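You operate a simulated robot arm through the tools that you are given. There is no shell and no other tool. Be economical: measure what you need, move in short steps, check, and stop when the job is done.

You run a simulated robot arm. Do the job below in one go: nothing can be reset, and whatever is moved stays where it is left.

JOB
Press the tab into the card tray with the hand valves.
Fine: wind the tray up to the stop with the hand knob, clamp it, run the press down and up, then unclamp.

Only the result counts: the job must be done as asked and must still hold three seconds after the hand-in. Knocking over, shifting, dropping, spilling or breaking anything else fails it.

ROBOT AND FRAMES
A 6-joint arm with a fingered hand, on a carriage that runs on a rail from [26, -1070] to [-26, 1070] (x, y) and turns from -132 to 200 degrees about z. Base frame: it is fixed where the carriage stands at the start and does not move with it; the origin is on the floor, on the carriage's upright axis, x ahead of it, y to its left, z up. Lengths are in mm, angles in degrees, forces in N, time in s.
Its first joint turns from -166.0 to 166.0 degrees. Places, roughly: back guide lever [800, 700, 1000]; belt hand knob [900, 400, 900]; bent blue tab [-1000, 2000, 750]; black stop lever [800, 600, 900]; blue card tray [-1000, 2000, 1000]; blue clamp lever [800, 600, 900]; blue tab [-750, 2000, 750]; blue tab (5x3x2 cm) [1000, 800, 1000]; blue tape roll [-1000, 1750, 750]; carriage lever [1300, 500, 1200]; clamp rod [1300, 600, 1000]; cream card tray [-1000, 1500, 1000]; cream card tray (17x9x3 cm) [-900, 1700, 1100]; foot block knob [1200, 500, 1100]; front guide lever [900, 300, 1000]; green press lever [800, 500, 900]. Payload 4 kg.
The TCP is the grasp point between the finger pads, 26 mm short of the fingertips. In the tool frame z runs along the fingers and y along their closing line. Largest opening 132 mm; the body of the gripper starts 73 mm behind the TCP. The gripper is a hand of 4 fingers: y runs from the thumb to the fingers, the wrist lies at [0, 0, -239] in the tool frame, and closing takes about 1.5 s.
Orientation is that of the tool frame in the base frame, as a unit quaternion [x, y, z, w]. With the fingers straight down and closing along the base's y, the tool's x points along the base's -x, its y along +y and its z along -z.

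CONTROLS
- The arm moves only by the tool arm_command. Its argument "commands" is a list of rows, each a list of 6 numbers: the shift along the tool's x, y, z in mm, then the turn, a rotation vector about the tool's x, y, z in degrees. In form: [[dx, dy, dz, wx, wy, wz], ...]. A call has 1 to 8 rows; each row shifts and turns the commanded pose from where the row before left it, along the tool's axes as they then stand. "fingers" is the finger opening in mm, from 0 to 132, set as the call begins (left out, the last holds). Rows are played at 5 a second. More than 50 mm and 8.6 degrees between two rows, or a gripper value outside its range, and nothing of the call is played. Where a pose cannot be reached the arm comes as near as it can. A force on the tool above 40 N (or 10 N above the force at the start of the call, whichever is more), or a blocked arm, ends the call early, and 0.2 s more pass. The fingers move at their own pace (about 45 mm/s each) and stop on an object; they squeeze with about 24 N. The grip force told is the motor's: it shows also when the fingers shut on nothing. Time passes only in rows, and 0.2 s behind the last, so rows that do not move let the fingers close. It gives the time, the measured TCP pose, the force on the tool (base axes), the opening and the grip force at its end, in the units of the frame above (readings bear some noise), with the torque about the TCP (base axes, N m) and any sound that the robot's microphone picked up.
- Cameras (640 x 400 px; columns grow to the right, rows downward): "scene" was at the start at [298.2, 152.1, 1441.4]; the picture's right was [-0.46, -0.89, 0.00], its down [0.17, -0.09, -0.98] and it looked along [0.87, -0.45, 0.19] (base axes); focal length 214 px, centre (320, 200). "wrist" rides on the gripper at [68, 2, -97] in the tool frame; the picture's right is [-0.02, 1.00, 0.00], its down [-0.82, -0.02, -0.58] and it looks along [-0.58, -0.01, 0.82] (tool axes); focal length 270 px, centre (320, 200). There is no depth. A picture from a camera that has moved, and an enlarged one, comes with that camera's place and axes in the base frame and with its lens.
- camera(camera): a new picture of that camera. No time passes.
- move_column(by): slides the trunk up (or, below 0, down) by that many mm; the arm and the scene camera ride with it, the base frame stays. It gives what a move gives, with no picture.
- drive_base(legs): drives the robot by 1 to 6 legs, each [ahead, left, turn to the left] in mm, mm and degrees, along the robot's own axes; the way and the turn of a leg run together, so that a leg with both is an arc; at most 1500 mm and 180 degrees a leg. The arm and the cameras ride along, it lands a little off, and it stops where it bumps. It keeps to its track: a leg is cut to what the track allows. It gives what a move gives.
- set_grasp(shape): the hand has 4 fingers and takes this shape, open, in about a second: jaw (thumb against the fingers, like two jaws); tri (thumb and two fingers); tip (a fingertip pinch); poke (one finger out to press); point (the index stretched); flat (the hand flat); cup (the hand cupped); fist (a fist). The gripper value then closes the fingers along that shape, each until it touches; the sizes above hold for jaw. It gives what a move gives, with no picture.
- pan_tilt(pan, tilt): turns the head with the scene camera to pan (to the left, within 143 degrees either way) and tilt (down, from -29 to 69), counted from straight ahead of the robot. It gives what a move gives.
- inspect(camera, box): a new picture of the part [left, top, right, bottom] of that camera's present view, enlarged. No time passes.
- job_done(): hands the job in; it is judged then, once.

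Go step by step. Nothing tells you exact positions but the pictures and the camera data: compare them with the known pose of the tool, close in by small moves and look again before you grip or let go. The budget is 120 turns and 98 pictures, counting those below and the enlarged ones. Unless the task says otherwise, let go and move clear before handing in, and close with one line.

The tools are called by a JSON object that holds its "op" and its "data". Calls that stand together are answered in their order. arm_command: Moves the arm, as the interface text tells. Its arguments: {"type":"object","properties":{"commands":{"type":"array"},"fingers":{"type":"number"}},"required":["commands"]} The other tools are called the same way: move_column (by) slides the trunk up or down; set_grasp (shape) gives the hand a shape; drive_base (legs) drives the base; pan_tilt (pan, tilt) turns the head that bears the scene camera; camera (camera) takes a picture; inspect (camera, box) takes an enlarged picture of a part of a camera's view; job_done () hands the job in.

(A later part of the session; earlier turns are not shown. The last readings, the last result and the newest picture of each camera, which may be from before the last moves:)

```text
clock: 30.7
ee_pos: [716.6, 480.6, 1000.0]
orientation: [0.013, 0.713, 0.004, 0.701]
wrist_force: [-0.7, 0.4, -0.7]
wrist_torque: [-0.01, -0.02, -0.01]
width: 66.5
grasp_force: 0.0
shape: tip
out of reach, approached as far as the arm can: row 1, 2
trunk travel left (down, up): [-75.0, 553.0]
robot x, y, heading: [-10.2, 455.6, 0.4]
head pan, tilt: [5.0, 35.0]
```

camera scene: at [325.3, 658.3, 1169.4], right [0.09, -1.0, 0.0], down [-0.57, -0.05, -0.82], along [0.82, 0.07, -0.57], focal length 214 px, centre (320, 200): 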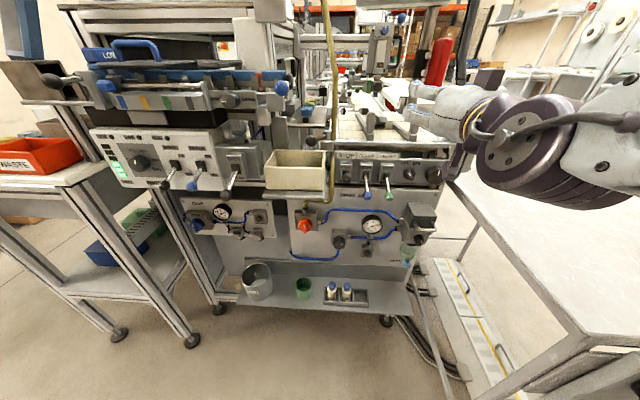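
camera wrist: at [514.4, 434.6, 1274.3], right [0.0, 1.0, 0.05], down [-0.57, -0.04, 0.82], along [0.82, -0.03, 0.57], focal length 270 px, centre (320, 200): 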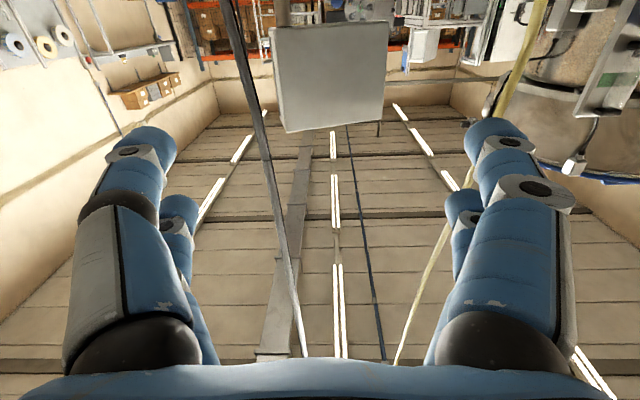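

Folding limits the wrist here; a lower trunk and larger reach help. I drive right to align with the knob and lower the trunk almost fully.

{"op": "drive_base", "data": {"legs": [[0, -80, 0]]}}

{"op": "move_column", "data": {"by": -70}}

{"op": "camera", "data": {"camera": "scene"}}

{"op": "camera", "data": {"camera": "wrist"}}

```text
clock: 31.8
ee_pos: [719.1, 399.3, 998.9]
orientation: [0.014, 0.713, 0.004, 0.701]
wrist_force: [0.0, 0.1, 0.4]
wrist_torque: [-0.03, -0.02, 0.01]
width: 66.6
grasp_force: 0.0
shape: tip
trunk travel left (down, up): [-75.0, 553.0]
robot x, y, heading: [-7.1, 376.0, 0.2]
head pan, tilt: [5.0, 35.0]
```

```text
clock: 32.8
ee_pos: [719.0, 400.8, 930.7]
orientation: [0.017, 0.713, 0.0, 0.7]
wrist_force: [0.0, 0.1, 0.4]
wrist_torque: [0.0, -0.03, 0.01]
width: 66.2
grasp_force: 0.0
shape: tip
trunk travel left (down, up): [-5.0, 623.0]
robot x, y, heading: [-5.9, 379.3, -0.2]
head pan, tilt: [5.0, 35.0]
```

```text
56 pictures are left
camera scene: at [284.5, 578.2, 999.7], right [0.09, -1.0, 0.0], down [-0.57, -0.05, -0.82], along [0.82, 0.07, -0.57], focal length 214 px, centre (320, 200)
```

scene: 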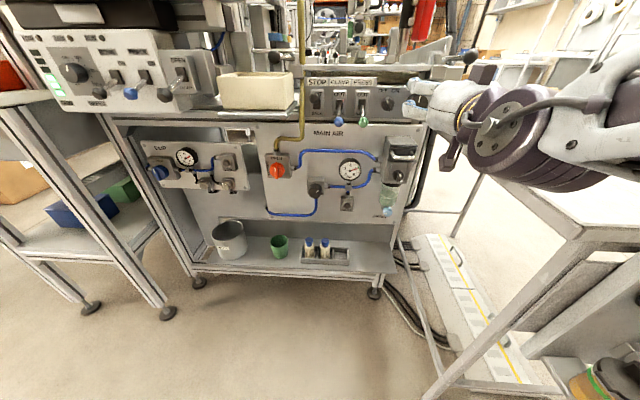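

```text
55 pictures are left
camera wrist: at [619.9, 407.7, 862.8], right [0.02, 1.0, 0.05], down [-0.56, -0.03, 0.83], along [0.83, -0.05, 0.56], focal length 270 px, centre (320, 200)
```

wrist: 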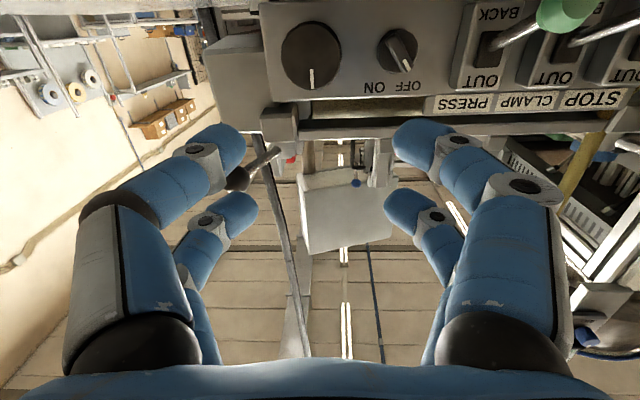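

The knob is well seen: about [838, 393, 885], 42 mm across. The camera bracket below could meet the filter unit, so I roll the hand (negative) to bring the camera to the top side.

{"op": "arm_command", "data": {"commands": [[0, 0, 0, 0, 0, -8.5], [0, 0, 0, 0, 0, -8.5], [0, 0, 0, 0, 0, -8.5], [0, 0, 0, 0, 0, -8.5], [0, 0, 0, 0, 0, -8.5], [0, 0, 0, 0, 0, -8.5], [0, 0, 0, 0, 0, -8.5], [0, 0, 0, 0, 0, -8.5]]}}

{"op": "arm_command", "data": {"commands": [[0, 0, 0, 0, 0, -8.5], [0, 0, 0, 0, 0, -8.5], [0, 0, 0, 0, 0, -8.5], [0, 0, 0, 0, 0, -8.5], [0, 0, 0, 0, 0, -8.5], [0, 0, 0, 0, 0, -8.5], [0, 0, 0, 0, 0, -8.5], [0, 0, 0, 0, 0, -8.5]]}}

{"op": "camera", "data": {"camera": "wrist"}}

```text
clock: 34.6
ee_pos: [719.1, 400.5, 931.1]
orientation: [-0.386, 0.6, -0.393, 0.58]
wrist_force: [0.3, 0.1, 0.5]
wrist_torque: [-0.06, 0.02, 0.0]
width: 66.6
grasp_force: 0.2
shape: tip
trunk travel left (down, up): [-5.0, 623.0]
robot x, y, heading: [-8.7, 382.4, -0.0]
head pan, tilt: [5.0, 35.0]
```

```text
clock: 36.4
ee_pos: [718.6, 401.2, 931.5]
orientation: [0.655, -0.283, 0.649, -0.262]
wrist_force: [-0.2, -0.7, 0.4]
wrist_torque: [0.04, 0.0, -0.02]
width: 66.4
grasp_force: 0.1
shape: tip
trunk travel left (down, up): [-5.0, 623.0]
robot x, y, heading: [-9.1, 380.4, 0.1]
head pan, tilt: [5.0, 35.0]
```

```text
54 pictures are left
camera wrist: at [620.4, 354.7, 978.4], right [-0.03, -0.69, -0.73], down [-0.57, 0.61, -0.55], along [0.82, 0.4, -0.41], focal length 270 px, centre (320, 200)
```

wrist: 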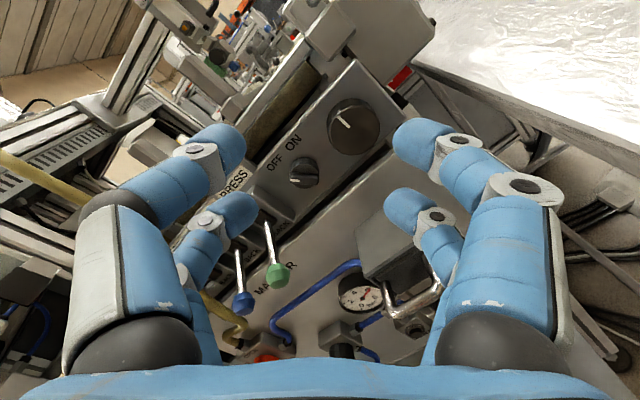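

Roll works. I finish the flip in jaw shape, come down to the knob's height, and look.

{"op": "set_grasp", "data": {"shape": "jaw"}}

{"op": "arm_command", "data": {"commands": [[0, 0, 0, 0, 0, -8.5], [0, 0, 0, 0, 0, -8.5], [0, 0, 0, 0, 0, -8.5], [0, 0, 0, 0, 0, -8.5], [0, 0, 0, 0, 0, -8.5], [-14, 3, 5, 0, 0, 0], [-14, 3, 5, 0, 0, 0], [-14, 3, 5, 0, 0, 0]], "fingers": 58}}

{"op": "camera", "data": {"camera": "wrist"}}

```text
clock: 37.3
ee_pos: [718.4, 401.4, 929.1]
orientation: [0.655, -0.283, 0.649, -0.262]
wrist_force: [0.5, 0.4, -0.3]
wrist_torque: [0.05, 0.01, -0.01]
width: 132.0
grasp_force: 0.0
shape: jaw
trunk travel left (down, up): [-5.0, 623.0]
robot x, y, heading: [-4.7, 376.3, -0.1]
head pan, tilt: [5.0, 35.0]
```

```text
clock: 39.1
ee_pos: [732.5, 407.6, 891.0]
orientation: [0.713, -0.027, 0.7, -0.007]
wrist_force: [-0.3, -0.1, -0.2]
wrist_torque: [0.0, 0.03, -0.03]
width: 58.6
grasp_force: 0.0
shape: jaw
out of reach, approached as far as the arm can: row 7, 8
trunk travel left (down, up): [-5.0, 623.0]
robot x, y, heading: [-9.2, 379.8, 0.4]
head pan, tilt: [5.0, 35.0]
```

```text
53 pictures are left
camera wrist: at [636.2, 406.3, 961.7], right [-0.03, -1.0, -0.07], down [-0.59, 0.08, -0.8], along [0.81, 0.02, -0.59], focal length 270 px, centre (320, 200)
```

wrist: 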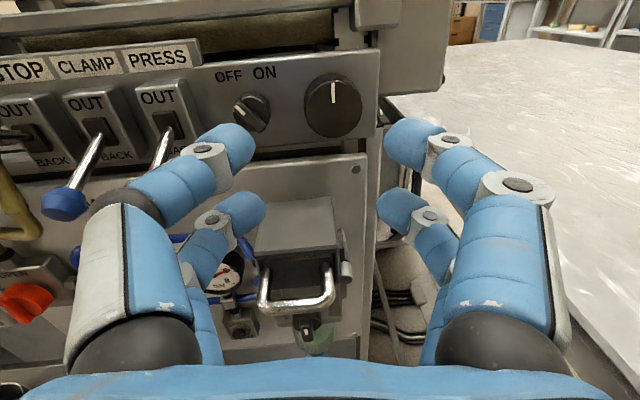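

The knob face is at about [876, 393, 888]. I advance part-way and check alignment.

{"op": "arm_command", "data": {"commands": [[0, 0, 30, 0, 0, 0], [0, 0, 30, 0, 0, 0]]}}

{"op": "camera", "data": {"camera": "wrist"}}

```text
clock: 39.7
ee_pos: [793.1, 418.1, 891.6]
orientation: [0.714, -0.03, 0.7, -0.006]
wrist_force: [0.5, 0.3, -0.2]
wrist_torque: [-0.05, -0.01, 0.0]
width: 58.6
grasp_force: 0.1
shape: jaw
out of reach, approached as far as the arm can: row 1, 2
trunk travel left (down, up): [-5.0, 623.0]
robot x, y, heading: [-8.8, 379.9, 0.1]
head pan, tilt: [5.0, 35.0]
```

```text
52 pictures are left
camera wrist: at [696.6, 416.3, 962.2], right [-0.03, -1.0, -0.07], down [-0.59, 0.08, -0.8], along [0.81, 0.02, -0.59], focal length 270 px, centre (320, 200)
```

wrist: 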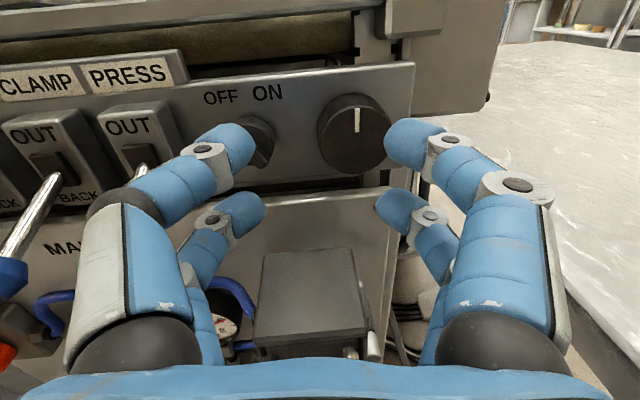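

The hand is at a lateral limit; I shift the carriage right for margin and re-centre.

{"op": "drive_base", "data": {"legs": [[0, -70, 0]]}}

{"op": "arm_command", "data": {"commands": [[0, -20, 0, 0, 0, 0], [0, -20, 0, 0, 0, 0]]}}

{"op": "camera", "data": {"camera": "wrist"}}

```text
clock: 40.7
ee_pos: [795.3, 347.7, 892.3]
orientation: [0.714, -0.028, 0.7, -0.008]
wrist_force: [-0.4, 0.1, 0.6]
wrist_torque: [0.03, 0.03, 0.01]
width: 58.5
grasp_force: 0.0
shape: jaw
trunk travel left (down, up): [-5.0, 623.0]
robot x, y, heading: [-3.7, 314.7, -0.1]
head pan, tilt: [5.0, 35.0]
```

```text
clock: 41.3
ee_pos: [796.7, 387.7, 895.3]
orientation: [0.714, -0.029, 0.7, -0.007]
wrist_force: [0.7, 0.5, -0.3]
wrist_torque: [0.01, 0.01, -0.04]
width: 58.3
grasp_force: 0.1
shape: jaw
trunk travel left (down, up): [-5.0, 623.0]
robot x, y, heading: [-10.3, 310.4, 0.2]
head pan, tilt: [5.0, 35.0]
```

```text
51 pictures are left
camera wrist: at [699.9, 387.7, 965.7], right [-0.03, -1.0, -0.07], down [-0.59, 0.08, -0.8], along [0.81, 0.02, -0.59], focal length 270 px, centre (320, 200)
```

wrist: 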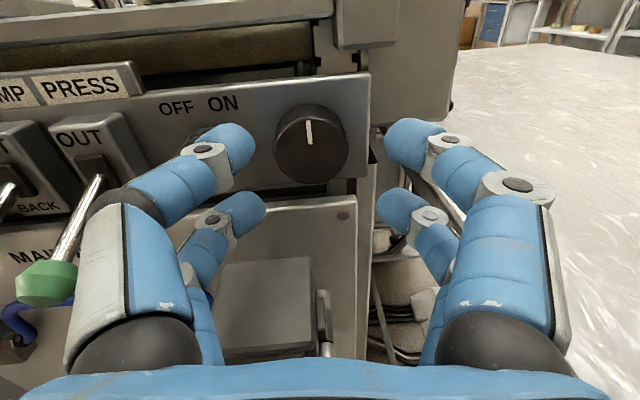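

Aligned within a few mm. I correct and advance around the knob.

{"op": "arm_command", "data": {"commands": [[-3, -4, 15, 0, 0, 0], [-4, -4, 15, 0, 0, 0], [0, 0, 12, 0, 0, 0], [0, 0, 12, 0, 0, 0]]}}

{"op": "camera", "data": {"camera": "wrist"}}

```text
clock: 42.3
ee_pos: [847.3, 394.7, 886.7]
orientation: [0.714, -0.029, 0.7, -0.007]
wrist_force: [-3.4, 0.4, -0.7]
wrist_torque: [-0.05, -0.02, 0.13]
width: 58.4
grasp_force: 0.1
shape: jaw
trunk travel left (down, up): [-5.0, 623.0]
robot x, y, heading: [-7.2, 311.4, 0.3]
head pan, tilt: [5.0, 35.0]
```

```text
50 pictures are left
camera wrist: at [753.3, 393.9, 957.1], right [-0.03, -1.0, -0.07], down [-0.59, 0.08, -0.8], along [0.81, 0.02, -0.59], focal length 270 px, centre (320, 200)
```

wrist: 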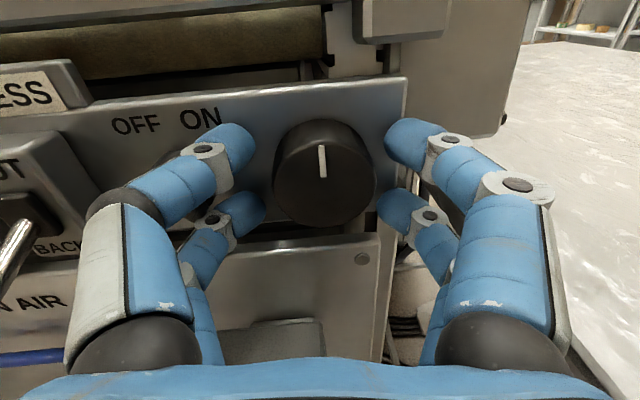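

I narrow the fingers slightly away from the switch, then advance a little more.

{"op": "arm_command", "data": {"commands": [[0, 0, -4, 0, 0, 0], [0, 0, 0, 0, 0, 0], [0, 0, 6, 0, 0, 0], [0, 0, 8, 0, 0, 0], [0, 0, 8, 0, 0, 0]], "fingers": 50}}

{"op": "camera", "data": {"camera": "wrist"}}

```text
clock: 43.2
ee_pos: [850.0, 391.4, 885.1]
orientation: [0.714, -0.031, 0.699, -0.005]
wrist_force: [-31.1, -5.9, 2.2]
wrist_torque: [0.0, -0.26, -0.1]
width: 33.7
grasp_force: 24.4
shape: jaw
trunk travel left (down, up): [-5.0, 623.0]
robot x, y, heading: [-9.2, 308.6, -0.1]
head pan, tilt: [5.0, 35.0]
stopped in row 4: the force on the tool passed its limit at 50 N (the readings are from after the stop); the commanded pose is now the measured one
```

```text
49 pictures are left
camera wrist: at [753.3, 391.0, 956.0], right [-0.04, -1.0, -0.08], down [-0.59, 0.08, -0.8], along [0.8, 0.02, -0.59], focal length 270 px, centre (320, 200)
```

wrist: 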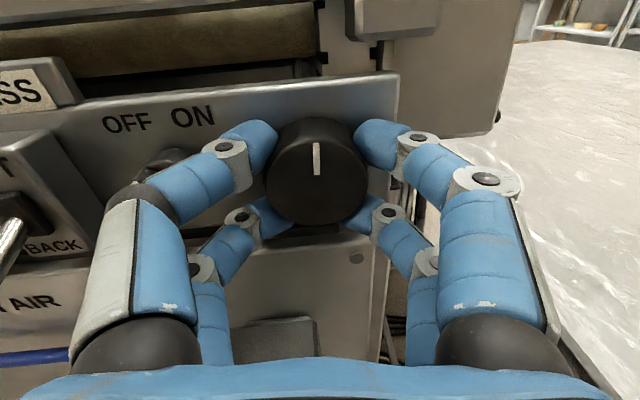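

The fingers wrap the knob, pressing on the panel. I ease back a few mm and grip.

{"op": "arm_command", "data": {"commands": [[0, 0, -3, 0, 0, 0], [0, -1, -2, 0, 0, 0], [0, 0, 0, 0, 0, 0], [0, 0, 0, 0, 0, 0]], "fingers": 0}}

{"op": "arm_command", "data": {"commands": [[0, 0, 0, 0, 0, 6], [0, 0, 0, 0, 0, 6], [0, 0, 0, 0, 0, 6], [0, 0, 0, 0, 0, 6], [0, 0, 0, 0, 0, 6]]}}

{"op": "camera", "data": {"camera": "wrist"}}

{"op": "camera", "data": {"camera": "scene"}}

```text
clock: 44.2
ee_pos: [847.1, 392.9, 885.3]
orientation: [0.714, -0.031, 0.699, -0.006]
wrist_force: [24.3, -15.0, 3.9]
wrist_torque: [0.03, -0.11, -0.29]
width: 30.0
grasp_force: 23.9
shape: jaw
trunk travel left (down, up): [-5.0, 623.0]
robot x, y, heading: [-9.1, 310.7, 0.1]
head pan, tilt: [5.0, 35.0]
```

```text
clock: 45.4
ee_pos: [847.3, 394.5, 884.9]
orientation: [0.683, -0.214, 0.673, -0.188]
wrist_force: [17.4, -7.1, 5.8]
wrist_torque: [0.0, 0.02, 0.13]
width: 29.0
grasp_force: 23.9
shape: jaw
trunk travel left (down, up): [-5.0, 623.0]
robot x, y, heading: [-5.3, 313.9, -0.1]
head pan, tilt: [5.0, 35.0]
```

```text
48 pictures are left
camera wrist: at [748.6, 359.4, 943.2], right [-0.04, -0.82, -0.57], down [-0.58, 0.48, -0.66], along [0.81, 0.3, -0.5], focal length 270 px, centre (320, 200)
```

wrist: 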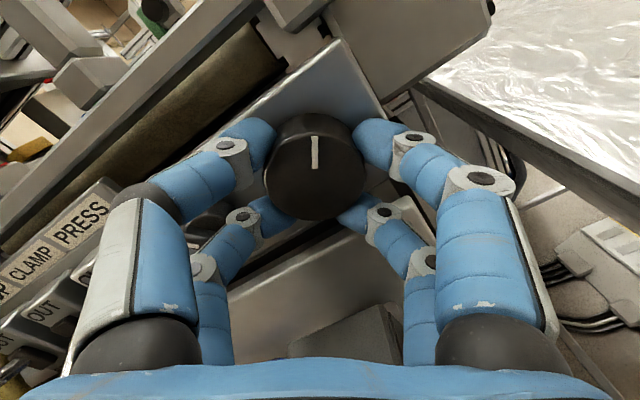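

```text
47 pictures are left
camera scene: at [286.4, 509.3, 999.7], right [0.09, -1.0, 0.0], down [-0.57, -0.05, -0.82], along [0.82, 0.07, -0.57], focal length 214 px, centre (320, 200)
```

scene: 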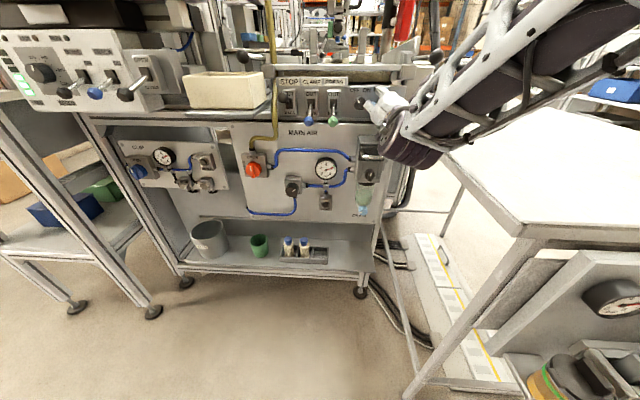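

The knob turns with the hand. I aim the head at the belt to see which way the tray goes.

{"op": "pan_tilt", "data": {"pan": 3, "tilt": 8}}

{"op": "inspect", "data": {"camera": "scene", "box": [240, 150, 440, 275]}}

```text
clock: 46.3
ee_pos: [846.6, 393.2, 884.0]
orientation: [0.683, -0.213, 0.673, -0.187]
wrist_force: [14.4, -2.1, 2.2]
wrist_torque: [0.01, 0.08, 0.25]
width: 29.3
grasp_force: 23.5
shape: jaw
trunk travel left (down, up): [-5.0, 623.0]
robot x, y, heading: [-8.0, 310.3, 0.2]
head pan, tilt: [3.0, 8.0]
```

```text
3.20 times, centred on (340, 212) of scene
camera zoom: at [291.2, 506.5, 1043.0], right [0.05, -1.0, 0.0], down [-0.14, -0.01, -0.99], along [0.99, 0.05, -0.14], focal length 686 px, centre (256, 160)
```

zoom: 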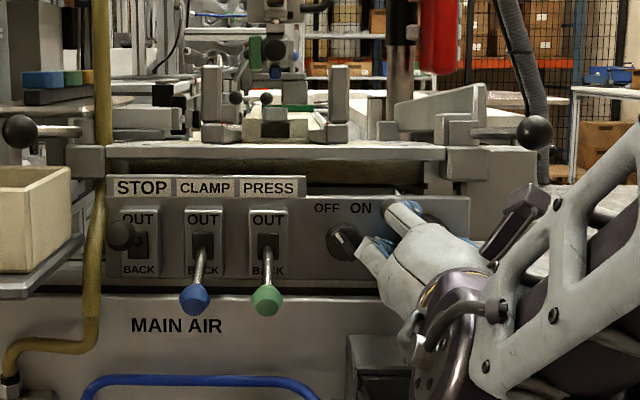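

{"op": "inspect", "data": {"camera": "scene", "box": [290, 160, 370, 210]}}

{"op": "arm_command", "data": {"commands": [[0, 0, 0, 0, 0, 8], [0, 0, 0, 0, 0, 8], [0, 0, 0, 0, 0, 8], [0, 0, 0, 0, 0, 8], [0, 0, 0, 0, 0, 8], [0, 0, 0, 0, 0, 8], [0, 0, 0, 0, 0, 8], [0, 0, 0, 0, 0, 8]]}}

{"op": "inspect", "data": {"camera": "scene", "box": [290, 160, 370, 210]}}

```text
8.00 times, centred on (330, 185) of scene
camera zoom: at [291.2, 506.5, 1043.0], right [0.05, -1.0, 0.0], down [-0.14, -0.01, -0.99], along [0.99, 0.05, -0.14], focal length 1716 px, centre (240, 320)
```

zoom: 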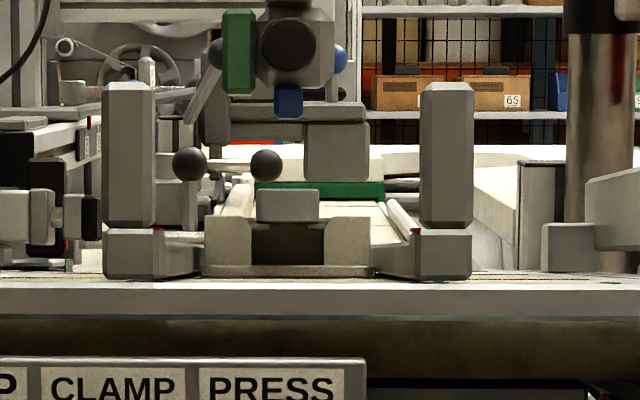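

```text
clock: 48.1
ee_pos: [845.8, 399.0, 886.0]
orientation: [-0.468, 0.541, -0.471, 0.517]
wrist_force: [5.0, 38.3, 2.9]
wrist_torque: [-0.2, 0.13, 1.57]
width: 29.3
grasp_force: 24.3
shape: jaw
trunk travel left (down, up): [-5.0, 623.0]
robot x, y, heading: [-6.9, 309.6, -0.1]
head pan, tilt: [3.0, 8.0]
```

```text
8.00 times, centred on (330, 185) of scene
camera zoom: at [290.7, 508.2, 1042.9], right [0.05, -1.0, 0.0], down [-0.14, -0.01, -0.99], along [0.99, 0.05, -0.14], focal length 1716 px, centre (240, 320)
```

zoom: 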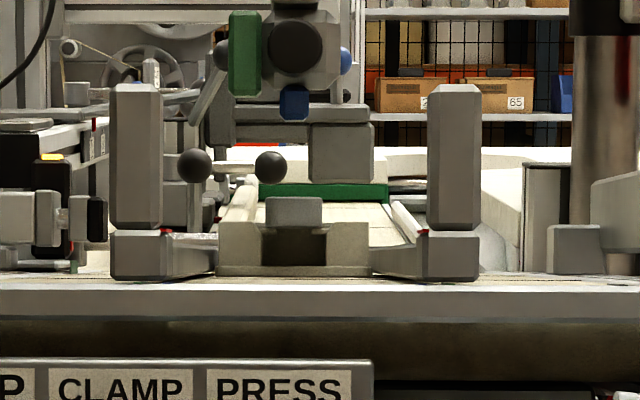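

The tray moved away toward the press by roughly 90 mm: the direction is right. There's a side force, so I look at the hand.

{"op": "camera", "data": {"camera": "wrist"}}

```text
43 pictures are left
camera wrist: at [746.5, 334.9, 877.9], right [-0.02, 0.14, -0.99], down [-0.55, 0.82, 0.13], along [0.83, 0.55, 0.06], focal length 270 px, centre (320, 200)
```

wrist: 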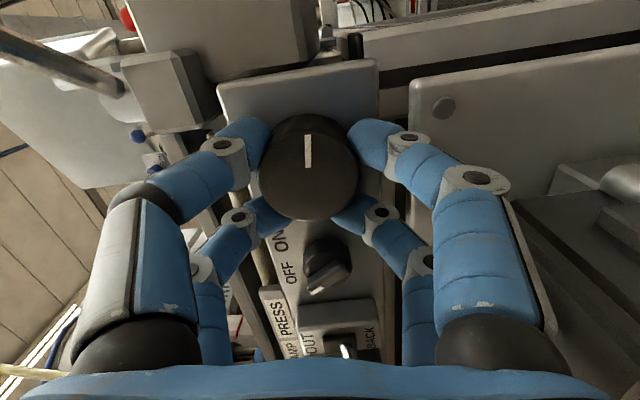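

The side force comes from gripping slightly off-centre. I relieve it and turn on with compensation, watching torque.

{"op": "arm_command", "data": {"commands": [[-4, 0, 0, 0, 0, 0], [0, 0, 0, 0, 0, 0], [0, -0.6, 0, 0, 0, 7], [0, -0.6, 0, 0, 0, 7]]}}

{"op": "inspect", "data": {"camera": "scene", "box": [290, 160, 370, 210]}}

```text
clock: 49.1
ee_pos: [846.6, 400.8, 888.0]
orientation: [-0.397, 0.595, -0.406, 0.569]
wrist_force: [6.9, 36.8, 0.8]
wrist_torque: [-0.13, 0.24, 1.6]
width: 29.7
grasp_force: 24.3
shape: jaw
trunk travel left (down, up): [-5.0, 623.0]
robot x, y, heading: [-6.4, 312.7, 0.1]
head pan, tilt: [3.0, 8.0]
```

```text
8.00 times, centred on (330, 185) of scene
camera zoom: at [291.1, 507.6, 1042.9], right [0.05, -1.0, 0.0], down [-0.14, -0.01, -0.99], along [0.99, 0.05, -0.14], focal length 1716 px, centre (240, 320)
```

zoom: 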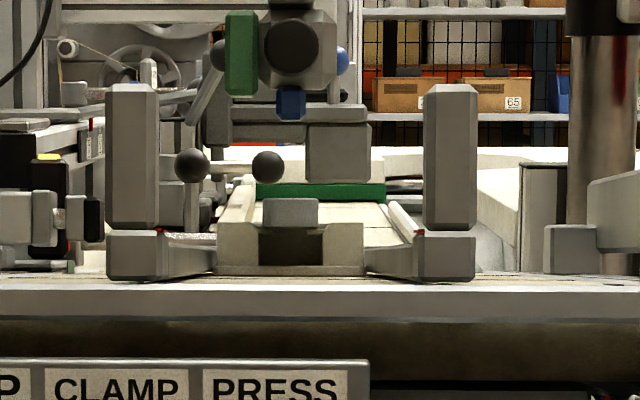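

Still a side force; I release to regrip centred, and check the free pose.

{"op": "arm_command", "data": {"commands": [[0, 0, 0, 0, 0, 0], [0, 0, 0, 0, 0, 0], [0, 0, 0, 0, 0, 0]], "fingers": 48}}

{"op": "camera", "data": {"camera": "wrist"}}

```text
clock: 49.9
ee_pos: [846.4, 394.2, 887.1]
orientation: [-0.395, 0.597, -0.406, 0.568]
wrist_force: [-0.2, -1.7, 2.2]
wrist_torque: [-0.05, 0.06, 0.04]
width: 47.2
grasp_force: 0.1
shape: jaw
trunk travel left (down, up): [-5.0, 623.0]
robot x, y, heading: [-9.2, 312.2, 0.2]
head pan, tilt: [3.0, 8.0]
```

```text
41 pictures are left
camera wrist: at [745.7, 336.2, 863.7], right [-0.01, 0.38, -0.92], down [-0.54, 0.78, 0.32], along [0.84, 0.5, 0.2], focal length 270 px, centre (320, 200)
```

wrist: 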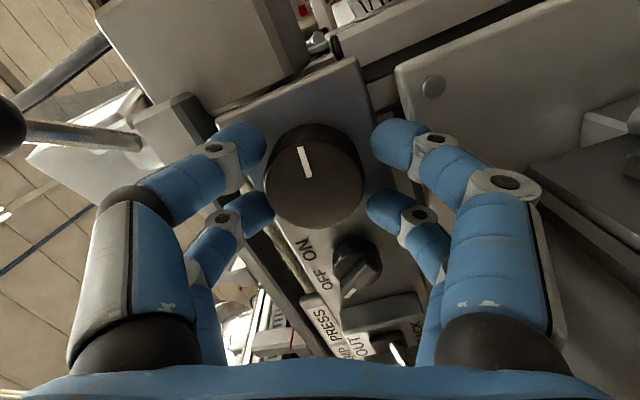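

The sensor by the stop seems now lit. I zoom in on it and on the tray's end.

{"op": "inspect", "data": {"camera": "scene", "box": [285, 170, 345, 205]}}

```text
10.67 times, centred on (315, 188) of scene
camera zoom: at [291.2, 505.8, 1043.1], right [0.05, -1.0, 0.0], down [-0.14, -0.01, -0.99], along [0.99, 0.05, -0.14], focal length 2288 px, centre (373, 333)
```

zoom: 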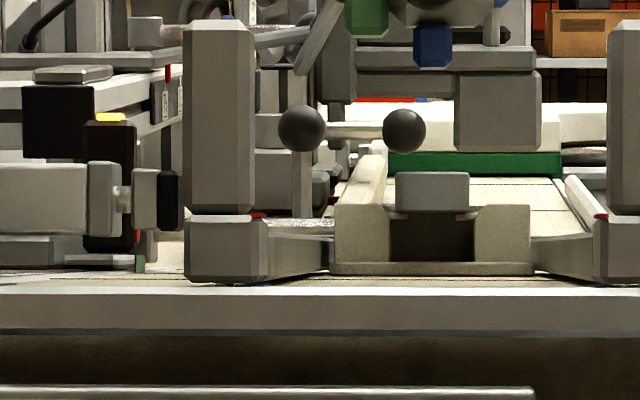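

The sensor LED is lit, so the tray is at or near the stop. I regrip centred and wind a bit more to confirm it is seated.

{"op": "arm_command", "data": {"commands": [[-3, 0, 0, 0, 0, 0], [-3, 0, 0, 0, 0, 0]]}}

{"op": "arm_command", "data": {"commands": [[0, 0, 0, 0, 0, 0], [0, 0, 0, 0, 0, 0], [0, 0, 0, 0, 0, 0], [0, 0, 0, 0, 0, 0]], "fingers": 0}}

{"op": "arm_command", "data": {"commands": [[0, -0.5, 0, 0, 0, 5], [0, -0.5, 0, 0, 0, 5], [0, -0.5, 0, 0, 0, 5], [0, -0.5, 0, 0, 0, 5]]}}

{"op": "inspect", "data": {"camera": "scene", "box": [285, 170, 345, 205]}}

```text
clock: 50.5
ee_pos: [846.5, 403.7, 889.8]
orientation: [-0.395, 0.596, -0.406, 0.569]
wrist_force: [-0.4, -1.9, 0.4]
wrist_torque: [-0.01, -0.01, -0.02]
width: 48.8
grasp_force: 0.1
shape: jaw
trunk travel left (down, up): [-5.0, 623.0]
robot x, y, heading: [-7.2, 311.9, -0.1]
head pan, tilt: [3.0, 8.0]
```

```text
clock: 51.5
ee_pos: [846.0, 405.5, 889.7]
orientation: [-0.396, 0.596, -0.406, 0.569]
wrist_force: [5.3, 4.9, 2.0]
wrist_torque: [-0.02, -0.06, 0.06]
width: 29.6
grasp_force: 23.7
shape: jaw
trunk travel left (down, up): [-5.0, 623.0]
robot x, y, heading: [-7.4, 314.3, 0.4]
head pan, tilt: [3.0, 8.0]
```

```text
clock: 52.5
ee_pos: [847.3, 405.8, 892.7]
orientation: [-0.287, 0.654, -0.3, 0.632]
wrist_force: [10.6, 20.8, 18.1]
wrist_torque: [-0.13, -0.19, 0.53]
width: 29.6
grasp_force: 24.4
shape: jaw
trunk travel left (down, up): [-5.0, 623.0]
robot x, y, heading: [-3.6, 310.3, 0.3]
head pan, tilt: [3.0, 8.0]
```

```text
10.67 times, centred on (315, 188) of scene
camera zoom: at [290.6, 507.4, 1043.2], right [0.05, -1.0, 0.0], down [-0.14, -0.01, -0.99], along [0.99, 0.05, -0.14], focal length 2288 px, centre (373, 333)
```

zoom: 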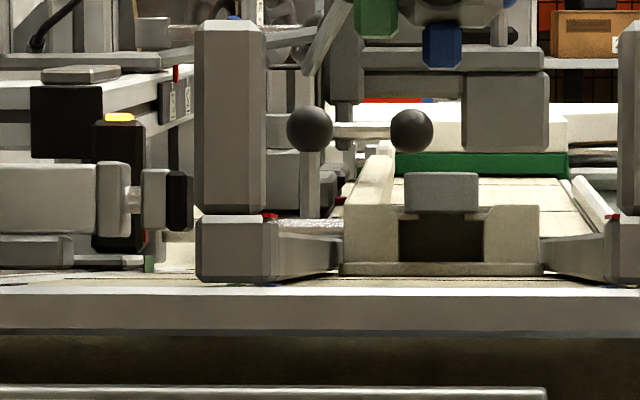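

The tray no longer moves as the knob turns: it's seated at the stop. I release the knob, back off, and roll upright.

{"op": "arm_command", "data": {"commands": [[0, 0, 0, 0, 0, 0], [0, 0, 0, 0, 0, 0], [0, 0, 0, 0, 0, 0], [0, 0, -20, 0, 0, 0], [0, 0, -30, 0, 0, 0], [0, 0, -40, 0, 0, 0]], "fingers": 50}}

{"op": "arm_command", "data": {"commands": [[0, 0, 0, 0, 0, 7.4], [0, 0, 0, 0, 0, 7.4], [0, 0, 0, 0, 0, 7.4], [0, 0, 0, 0, 0, 7.4], [0, 0, 0, 0, 0, 7.4], [0, 0, 0, 0, 0, 7.4], [0, 0, 0, 0, 0, 7.4]]}}

{"op": "camera", "data": {"camera": "wrist"}}

```text
clock: 53.9
ee_pos: [758.2, 406.2, 892.3]
orientation: [-0.286, 0.656, -0.301, 0.63]
wrist_force: [0.2, 0.2, -0.3]
wrist_torque: [0.03, -0.01, 0.02]
width: 49.8
grasp_force: 0.1
shape: jaw
trunk travel left (down, up): [-5.0, 623.0]
robot x, y, heading: [-9.2, 310.1, -0.1]
head pan, tilt: [3.0, 8.0]
```

```text
clock: 55.5
ee_pos: [756.0, 404.8, 893.6]
orientation: [0.03, 0.715, 0.005, 0.699]
wrist_force: [0.0, -0.2, 0.0]
wrist_torque: [0.0, -0.03, 0.03]
width: 49.9
grasp_force: 0.0
shape: jaw
trunk travel left (down, up): [-5.0, 623.0]
robot x, y, heading: [-5.8, 310.8, 0.1]
head pan, tilt: [3.0, 8.0]
```

```text
38 pictures are left
camera wrist: at [657.3, 414.4, 827.1], right [0.04, 1.0, 0.07], down [-0.56, -0.04, 0.83], along [0.83, -0.07, 0.56], focal length 270 px, centre (320, 200)
```

wrist: 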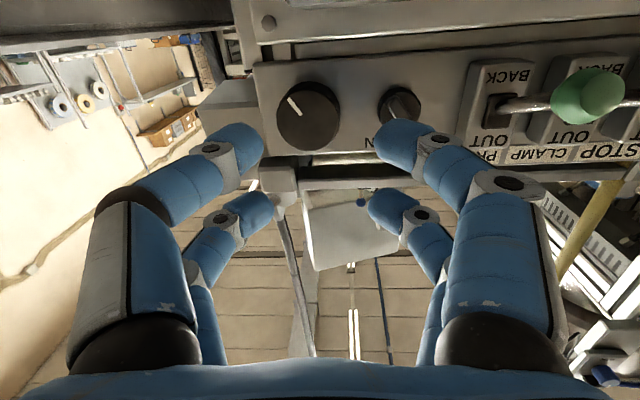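

Next the clamp lever. I back off slightly, close the fingers, drive left to the blue lever's line, and then lower under it.

{"op": "arm_command", "data": {"commands": [[0, 0, -20, 0, 0, 0], [0, 0, -10, 0, 0, 0], [0, 0, 0, 0, 0, 0], [0, 0, 0, 0, 0, 0], [0, 0, 0, 0, 0, 0]], "fingers": 0}}

{"op": "drive_base", "data": {"legs": [[0, 171, 0]]}}

{"op": "camera", "data": {"camera": "wrist"}}

```text
clock: 56.7
ee_pos: [726.3, 405.4, 892.2]
orientation: [0.029, 0.715, 0.004, 0.699]
wrist_force: [0.5, -0.2, -0.4]
wrist_torque: [0.0, -0.04, 0.03]
width: 0.2
grasp_force: 23.6
shape: jaw
trunk travel left (down, up): [-5.0, 623.0]
robot x, y, heading: [-9.7, 311.7, 0.2]
head pan, tilt: [3.0, 8.0]
```

```text
clock: 58.2
ee_pos: [720.8, 576.8, 893.3]
orientation: [0.029, 0.715, 0.004, 0.699]
wrist_force: [-0.6, 0.5, -0.6]
wrist_torque: [0.05, -0.01, 0.0]
width: 0.0
grasp_force: 24.1
shape: jaw
trunk travel left (down, up): [-5.0, 623.0]
robot x, y, heading: [-14.2, 478.4, 0.4]
head pan, tilt: [3.0, 8.0]
```

```text
37 pictures are left
camera wrist: at [622.8, 585.8, 826.1], right [0.03, 1.0, 0.07], down [-0.56, -0.04, 0.83], along [0.83, -0.07, 0.56], focal length 270 px, centre (320, 200)
```

wrist: 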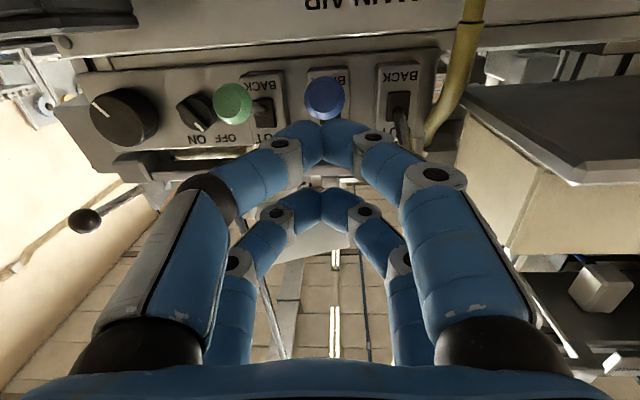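

Blue lever ball is at about [784, 580, 864], green at y 526. I lower below the blue ball.

{"op": "arm_command", "data": {"commands": [[26, 0, 0, 0, 0, 0], [26, 0, 0, 0, 0, 0], [26, 0, 0, 0, 0, 0]]}}

{"op": "camera", "data": {"camera": "wrist"}}

```text
clock: 59.0
ee_pos: [747.0, 593.5, 833.0]
orientation: [0.028, 0.715, 0.004, 0.699]
wrist_force: [0.5, 0.0, -1.0]
wrist_torque: [0.0, -0.02, -0.01]
width: 0.0
grasp_force: 23.8
shape: jaw
out of reach, approached as far as the arm can: row 1, 2, 3
trunk travel left (down, up): [-5.0, 623.0]
robot x, y, heading: [-10.8, 479.7, 0.1]
head pan, tilt: [3.0, 8.0]
```

```text
36 pictures are left
camera wrist: at [647.1, 601.9, 766.6], right [0.03, 1.0, 0.07], down [-0.56, -0.04, 0.83], along [0.83, -0.07, 0.56], focal length 270 px, centre (320, 200)
```

wrist: 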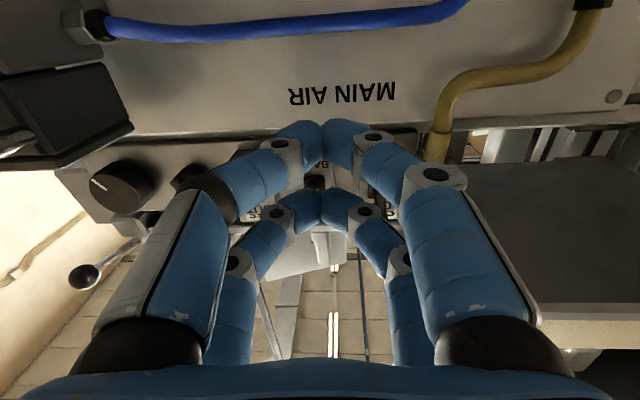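

I pitch the hand 16° down, which eases the wrist, and re-centre below the ball.

{"op": "arm_command", "data": {"commands": [[0, 0, 0, 0, 8, 0], [0, 0, 0, 0, 8, 0], [5, -6, -4, 0, 0, 0], [5, -6, -4, 0, 0, 0]]}}

```text
clock: 60.0
ee_pos: [734.6, 581.3, 825.2]
orientation: [0.027, 0.805, 0.009, 0.592]
wrist_force: [0.6, 0.4, 0.4]
wrist_torque: [0.0, 0.01, 0.01]
width: 0.2
grasp_force: 23.9
shape: jaw
trunk travel left (down, up): [-5.0, 623.0]
robot x, y, heading: [-12.8, 482.3, 0.2]
head pan, tilt: [3.0, 8.0]
```

{"op": "arm_command", "data": {"commands": [[7.6, 0, 2.4, 0, 0, 0], [-4.4, 0.4, 14.3, 0, 0, 0], [-4.4, 0.4, 14.3, 0, 0, 0], [-4.4, 0.4, 14.3, 0, 0, 0]]}}

{"op": "camera", "data": {"camera": "wrist"}}

{"op": "inspect", "data": {"camera": "scene", "box": [240, 170, 400, 270]}}

```text
clock: 61.0
ee_pos: [780.5, 581.3, 817.1]
orientation: [0.026, 0.805, 0.01, 0.593]
wrist_force: [-1.0, -1.3, 0.4]
wrist_torque: [0.01, -0.01, 0.01]
width: 0.0
grasp_force: 23.9
shape: jaw
trunk travel left (down, up): [-5.0, 623.0]
robot x, y, heading: [-11.8, 482.0, 0.0]
head pan, tilt: [3.0, 8.0]
```

```text
35 pictures are left
camera wrist: at [666.5, 588.8, 781.2], right [0.04, 1.0, 0.07], down [-0.31, -0.05, 0.95], along [0.95, -0.06, 0.31], focal length 270 px, centre (320, 200)
```

wrist: 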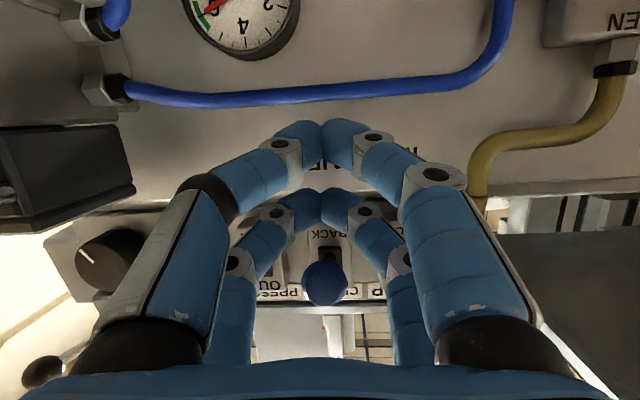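

```text
4.00 times, centred on (320, 220) of scene
camera zoom: at [286.6, 676.8, 1043.1], right [0.05, -1.0, 0.0], down [-0.14, -0.01, -0.99], along [0.99, 0.05, -0.14], focal length 858 px, centre (320, 120)
```

zoom: 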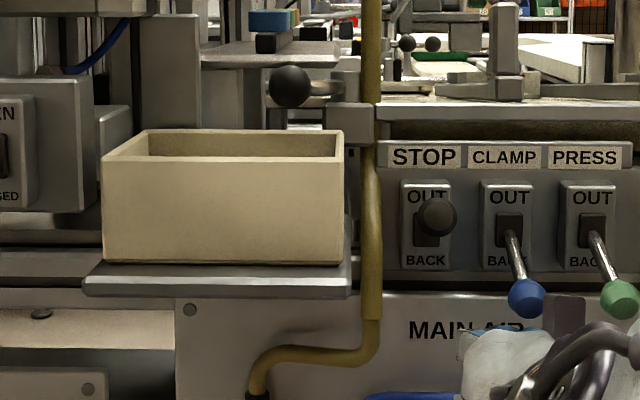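

The hand sits right beneath the blue ball. I raise it to flip the clamp lever to OUT.

{"op": "arm_command", "data": {"commands": [[-9.5, 0.5, -3, 0, 0, 0], [-9.5, 0.5, -3, 0, 0, 0], [-9.5, 0.5, -3, 0, 0, 0], [-9.5, 0.5, -3, 0, 0, 0], [-9.5, 0.5, -3, 0, 0, 0], [-7, 0.5, -2, 0, 0, 0]]}}

{"op": "inspect", "data": {"camera": "scene", "box": [280, 170, 440, 270]}}

```text
clock: 62.4
ee_pos: [782.9, 581.0, 875.1]
orientation: [0.027, 0.805, 0.009, 0.593]
wrist_force: [-0.2, -0.4, 0.2]
wrist_torque: [0.0, -0.02, 0.0]
width: 0.1
grasp_force: 24.3
shape: jaw
trunk travel left (down, up): [-5.0, 623.0]
robot x, y, heading: [-11.1, 483.5, 0.2]
head pan, tilt: [3.0, 8.0]
```

```text
4.00 times, centred on (360, 220) of scene
camera zoom: at [286.6, 676.8, 1043.1], right [0.05, -1.0, 0.0], down [-0.14, -0.01, -0.99], along [0.99, 0.05, -0.14], focal length 858 px, centre (160, 120)
```

zoom: 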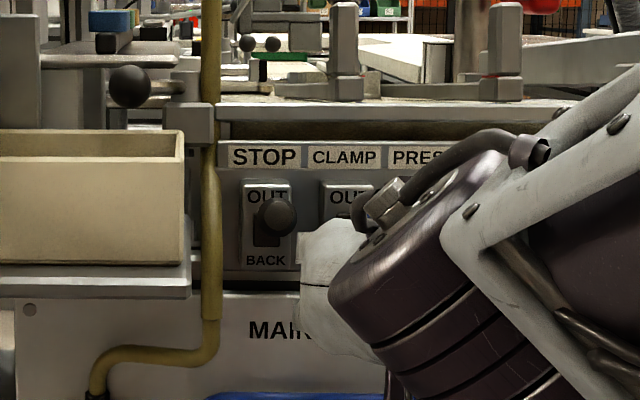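

{"op": "camera", "data": {"camera": "wrist"}}

```text
32 pictures are left
camera wrist: at [667.9, 590.2, 838.5], right [0.04, 1.0, 0.07], down [-0.31, -0.05, 0.95], along [0.95, -0.06, 0.31], focal length 270 px, centre (320, 200)
```

wrist: 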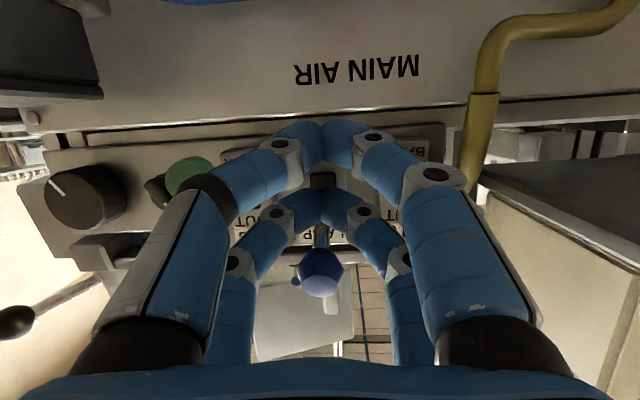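

The blue ball has risen to about z 914. I push a little further to be sure it is fully at OUT.

{"op": "arm_command", "data": {"commands": [[-4, 0.2, -1.3, 0, 0, 0], [-4, 0.2, -1.3, 0, 0, 0]]}}

{"op": "inspect", "data": {"camera": "wrist", "box": [220, 120, 480, 300]}}

{"op": "inspect", "data": {"camera": "scene", "box": [310, 160, 380, 205]}}

```text
clock: 63.0
ee_pos: [781.3, 581.5, 883.3]
orientation: [0.027, 0.805, 0.009, 0.592]
wrist_force: [0.7, -0.3, 0.6]
wrist_torque: [0.01, 0.02, -0.01]
width: 0.1
grasp_force: 24.3
shape: jaw
trunk travel left (down, up): [-5.0, 623.0]
robot x, y, heading: [-13.1, 479.6, 0.1]
head pan, tilt: [3.0, 8.0]
```

```text
2.22 times, centred on (350, 210) of wrist
camera zoom: at [666.4, 590.2, 846.0], right [0.04, 1.0, 0.07], down [-0.31, -0.05, 0.95], along [0.95, -0.06, 0.31], focal length 601 px, centre (253, 178)
```

zoom: 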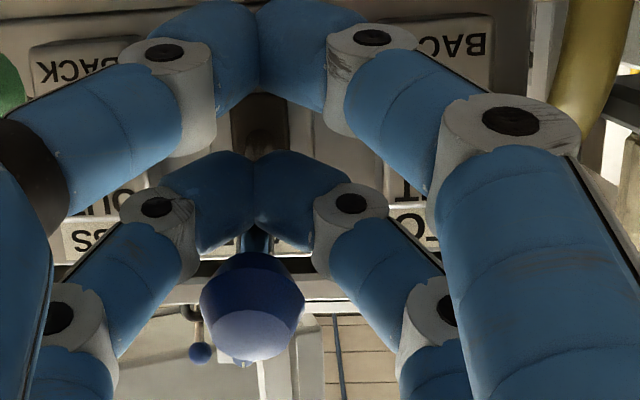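

```text
8.89 times, centred on (345, 182) of scene
camera zoom: at [286.6, 676.8, 1043.1], right [0.05, -1.0, 0.0], down [-0.14, -0.01, -0.99], along [0.99, 0.05, -0.14], focal length 1906 px, centre (98, 356)
```

zoom: 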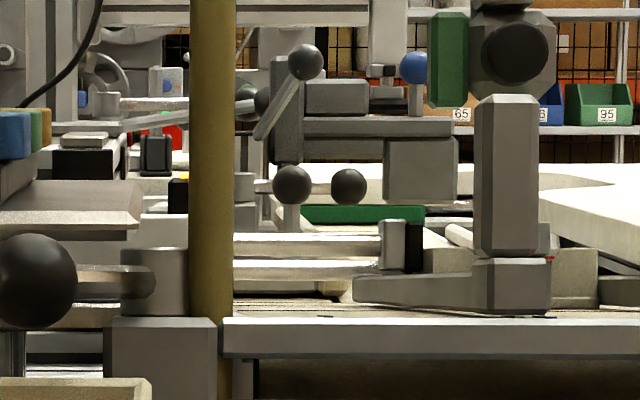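

The blue lever has snapped to OUT (ball steady at z 913) and the clamp pad is extended onto the tray. Next I back out and drive right to the green lever's line.

{"op": "arm_command", "data": {"commands": [[12.2, 0, -22.4, 0, 0, 0], [12.2, 0, -22.4, 0, 0, 0]]}}

{"op": "drive_base", "data": {"legs": [[0, -55, 0]]}}

{"op": "arm_command", "data": {"commands": [[27, -1, 8.5, 0, 0, 0], [27, -1, 8.5, 0, 0, 0]]}}

{"op": "camera", "data": {"camera": "wrist"}}

```text
clock: 63.6
ee_pos: [729.8, 584.9, 872.4]
orientation: [0.027, 0.805, 0.009, 0.592]
wrist_force: [-0.2, 0.1, 0.3]
wrist_torque: [0.01, -0.01, 0.0]
width: 0.0
grasp_force: 24.2
shape: jaw
trunk travel left (down, up): [-5.0, 623.0]
robot x, y, heading: [-11.1, 480.9, 0.0]
head pan, tilt: [3.0, 8.0]
```

```text
clock: 64.5
ee_pos: [731.2, 532.2, 872.8]
orientation: [0.026, 0.805, 0.01, 0.593]
wrist_force: [0.7, 1.0, 0.4]
wrist_torque: [0.02, 0.04, -0.02]
width: 0.0
grasp_force: 23.5
shape: jaw
trunk travel left (down, up): [-5.0, 623.0]
robot x, y, heading: [-7.0, 426.6, 0.2]
head pan, tilt: [3.0, 8.0]
```

```text
clock: 65.1
ee_pos: [731.2, 535.4, 815.6]
orientation: [0.028, 0.805, 0.009, 0.592]
wrist_force: [0.5, 1.2, -0.4]
wrist_torque: [-0.01, 0.02, 0.02]
width: 0.0
grasp_force: 23.9
shape: jaw
trunk travel left (down, up): [-5.0, 623.0]
robot x, y, heading: [-12.0, 427.3, 0.1]
head pan, tilt: [3.0, 8.0]
```

```text
29 pictures are left
camera wrist: at [618.1, 543.0, 779.2], right [0.04, 1.0, 0.07], down [-0.31, -0.06, 0.95], along [0.95, -0.06, 0.31], focal length 270 px, centre (320, 200)
```

wrist: 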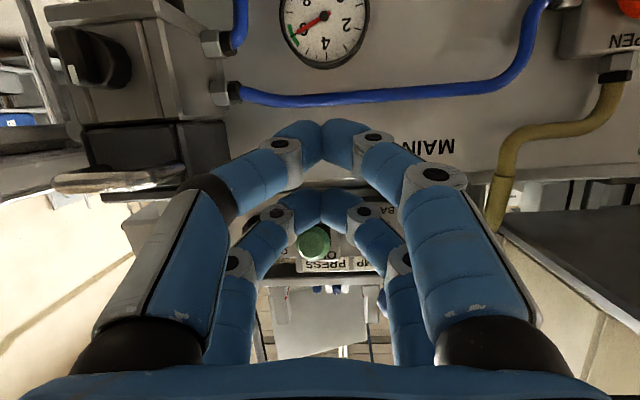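

I correct y by -9, advance under the green ball, then raise it to OUT.

{"op": "arm_command", "data": {"commands": [[-4.9, -3, 15.9, 0, 0, 0], [-4.9, -3, 15.9, 0, 0, 0], [-4.9, -2, 15.9, 0, 0, 0]]}}

{"op": "arm_command", "data": {"commands": [[-9.5, 0.5, -3, 0, 0, 0], [-9.5, 0.5, -3, 0, 0, 0], [-9.5, 0.5, -3, 0, 0, 0], [-9.5, 0.5, -3, 0, 0, 0], [-9.5, 0.5, -3, 0, 0, 0], [-9.5, 0.5, -3, 0, 0, 0]]}}

{"op": "camera", "data": {"camera": "wrist"}}

{"op": "inspect", "data": {"camera": "scene", "box": [290, 150, 390, 210]}}

```text
clock: 65.9
ee_pos: [780.2, 523.2, 815.9]
orientation: [0.027, 0.805, 0.009, 0.593]
wrist_force: [-0.9, 0.5, 0.1]
wrist_torque: [-0.01, 0.03, -0.01]
width: 0.0
grasp_force: 24.3
shape: jaw
trunk travel left (down, up): [-5.0, 623.0]
robot x, y, heading: [-9.0, 429.3, 0.4]
head pan, tilt: [3.0, 8.0]
```

```text
clock: 67.3
ee_pos: [778.6, 523.4, 876.2]
orientation: [0.028, 0.805, 0.008, 0.593]
wrist_force: [0.6, 0.1, -0.9]
wrist_torque: [0.01, -0.04, 0.02]
width: 0.0
grasp_force: 23.7
shape: jaw
trunk travel left (down, up): [-5.0, 623.0]
robot x, y, heading: [-10.8, 427.8, 0.2]
head pan, tilt: [3.0, 8.0]
```

```text
28 pictures are left
camera wrist: at [665.1, 531.3, 838.9], right [0.04, 1.0, 0.07], down [-0.31, -0.05, 0.95], along [0.95, -0.06, 0.31], focal length 270 px, centre (320, 200)
```

wrist: 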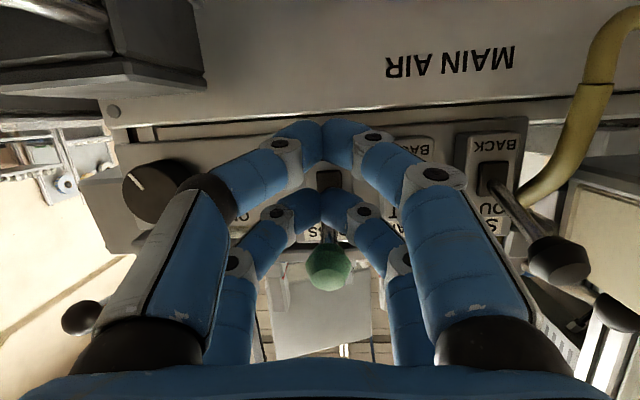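

```text
6.40 times, centred on (340, 180) of scene
camera zoom: at [288.0, 624.0, 1043.1], right [0.05, -1.0, 0.0], down [-0.14, -0.01, -0.99], along [0.99, 0.05, -0.14], focal length 1373 px, centre (192, 328)
```

zoom: 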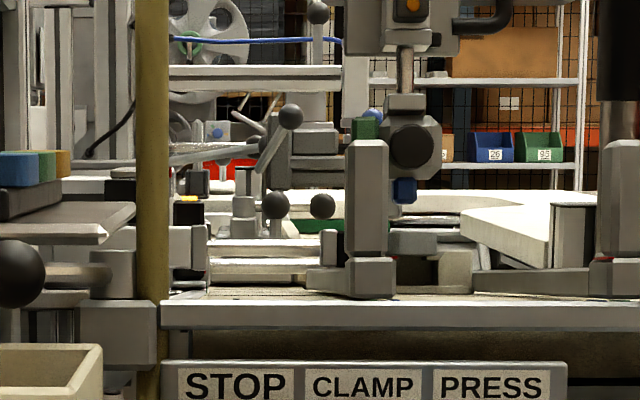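

The green lever is up and the press is coming down. I wait and look.

{"op": "arm_command", "data": {"commands": [[0, 0, 0, 0, 0, 0], [0, 0, 0, 0, 0, 0], [0, 0, 0, 0, 0, 0], [0, 0, 0, 0, 0, 0], [0, 0, 0, 0, 0, 0], [0, 0, 0, 0, 0, 0], [0, 0, 0, 0, 0, 0], [0, 0, 0, 0, 0, 0]]}}

{"op": "inspect", "data": {"camera": "scene", "box": [290, 150, 390, 210]}}

```text
clock: 69.1
ee_pos: [779.6, 523.8, 875.2]
orientation: [0.027, 0.805, 0.01, 0.593]
wrist_force: [-0.3, 0.1, -0.5]
wrist_torque: [0.02, -0.01, 0.01]
width: 0.0
grasp_force: 24.4
shape: jaw
trunk travel left (down, up): [-5.0, 623.0]
robot x, y, heading: [-12.7, 426.1, -0.0]
head pan, tilt: [3.0, 8.0]
```

```text
6.40 times, centred on (340, 180) of scene
camera zoom: at [287.9, 624.0, 1043.1], right [0.05, -1.0, 0.0], down [-0.14, -0.01, -0.99], along [0.99, 0.05, -0.14], focal length 1373 px, centre (192, 328)
```

zoom: 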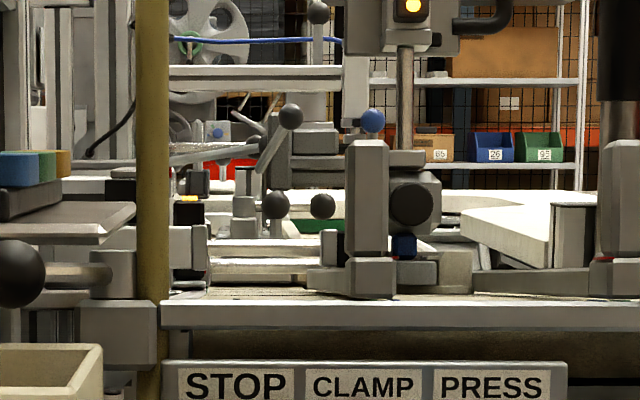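

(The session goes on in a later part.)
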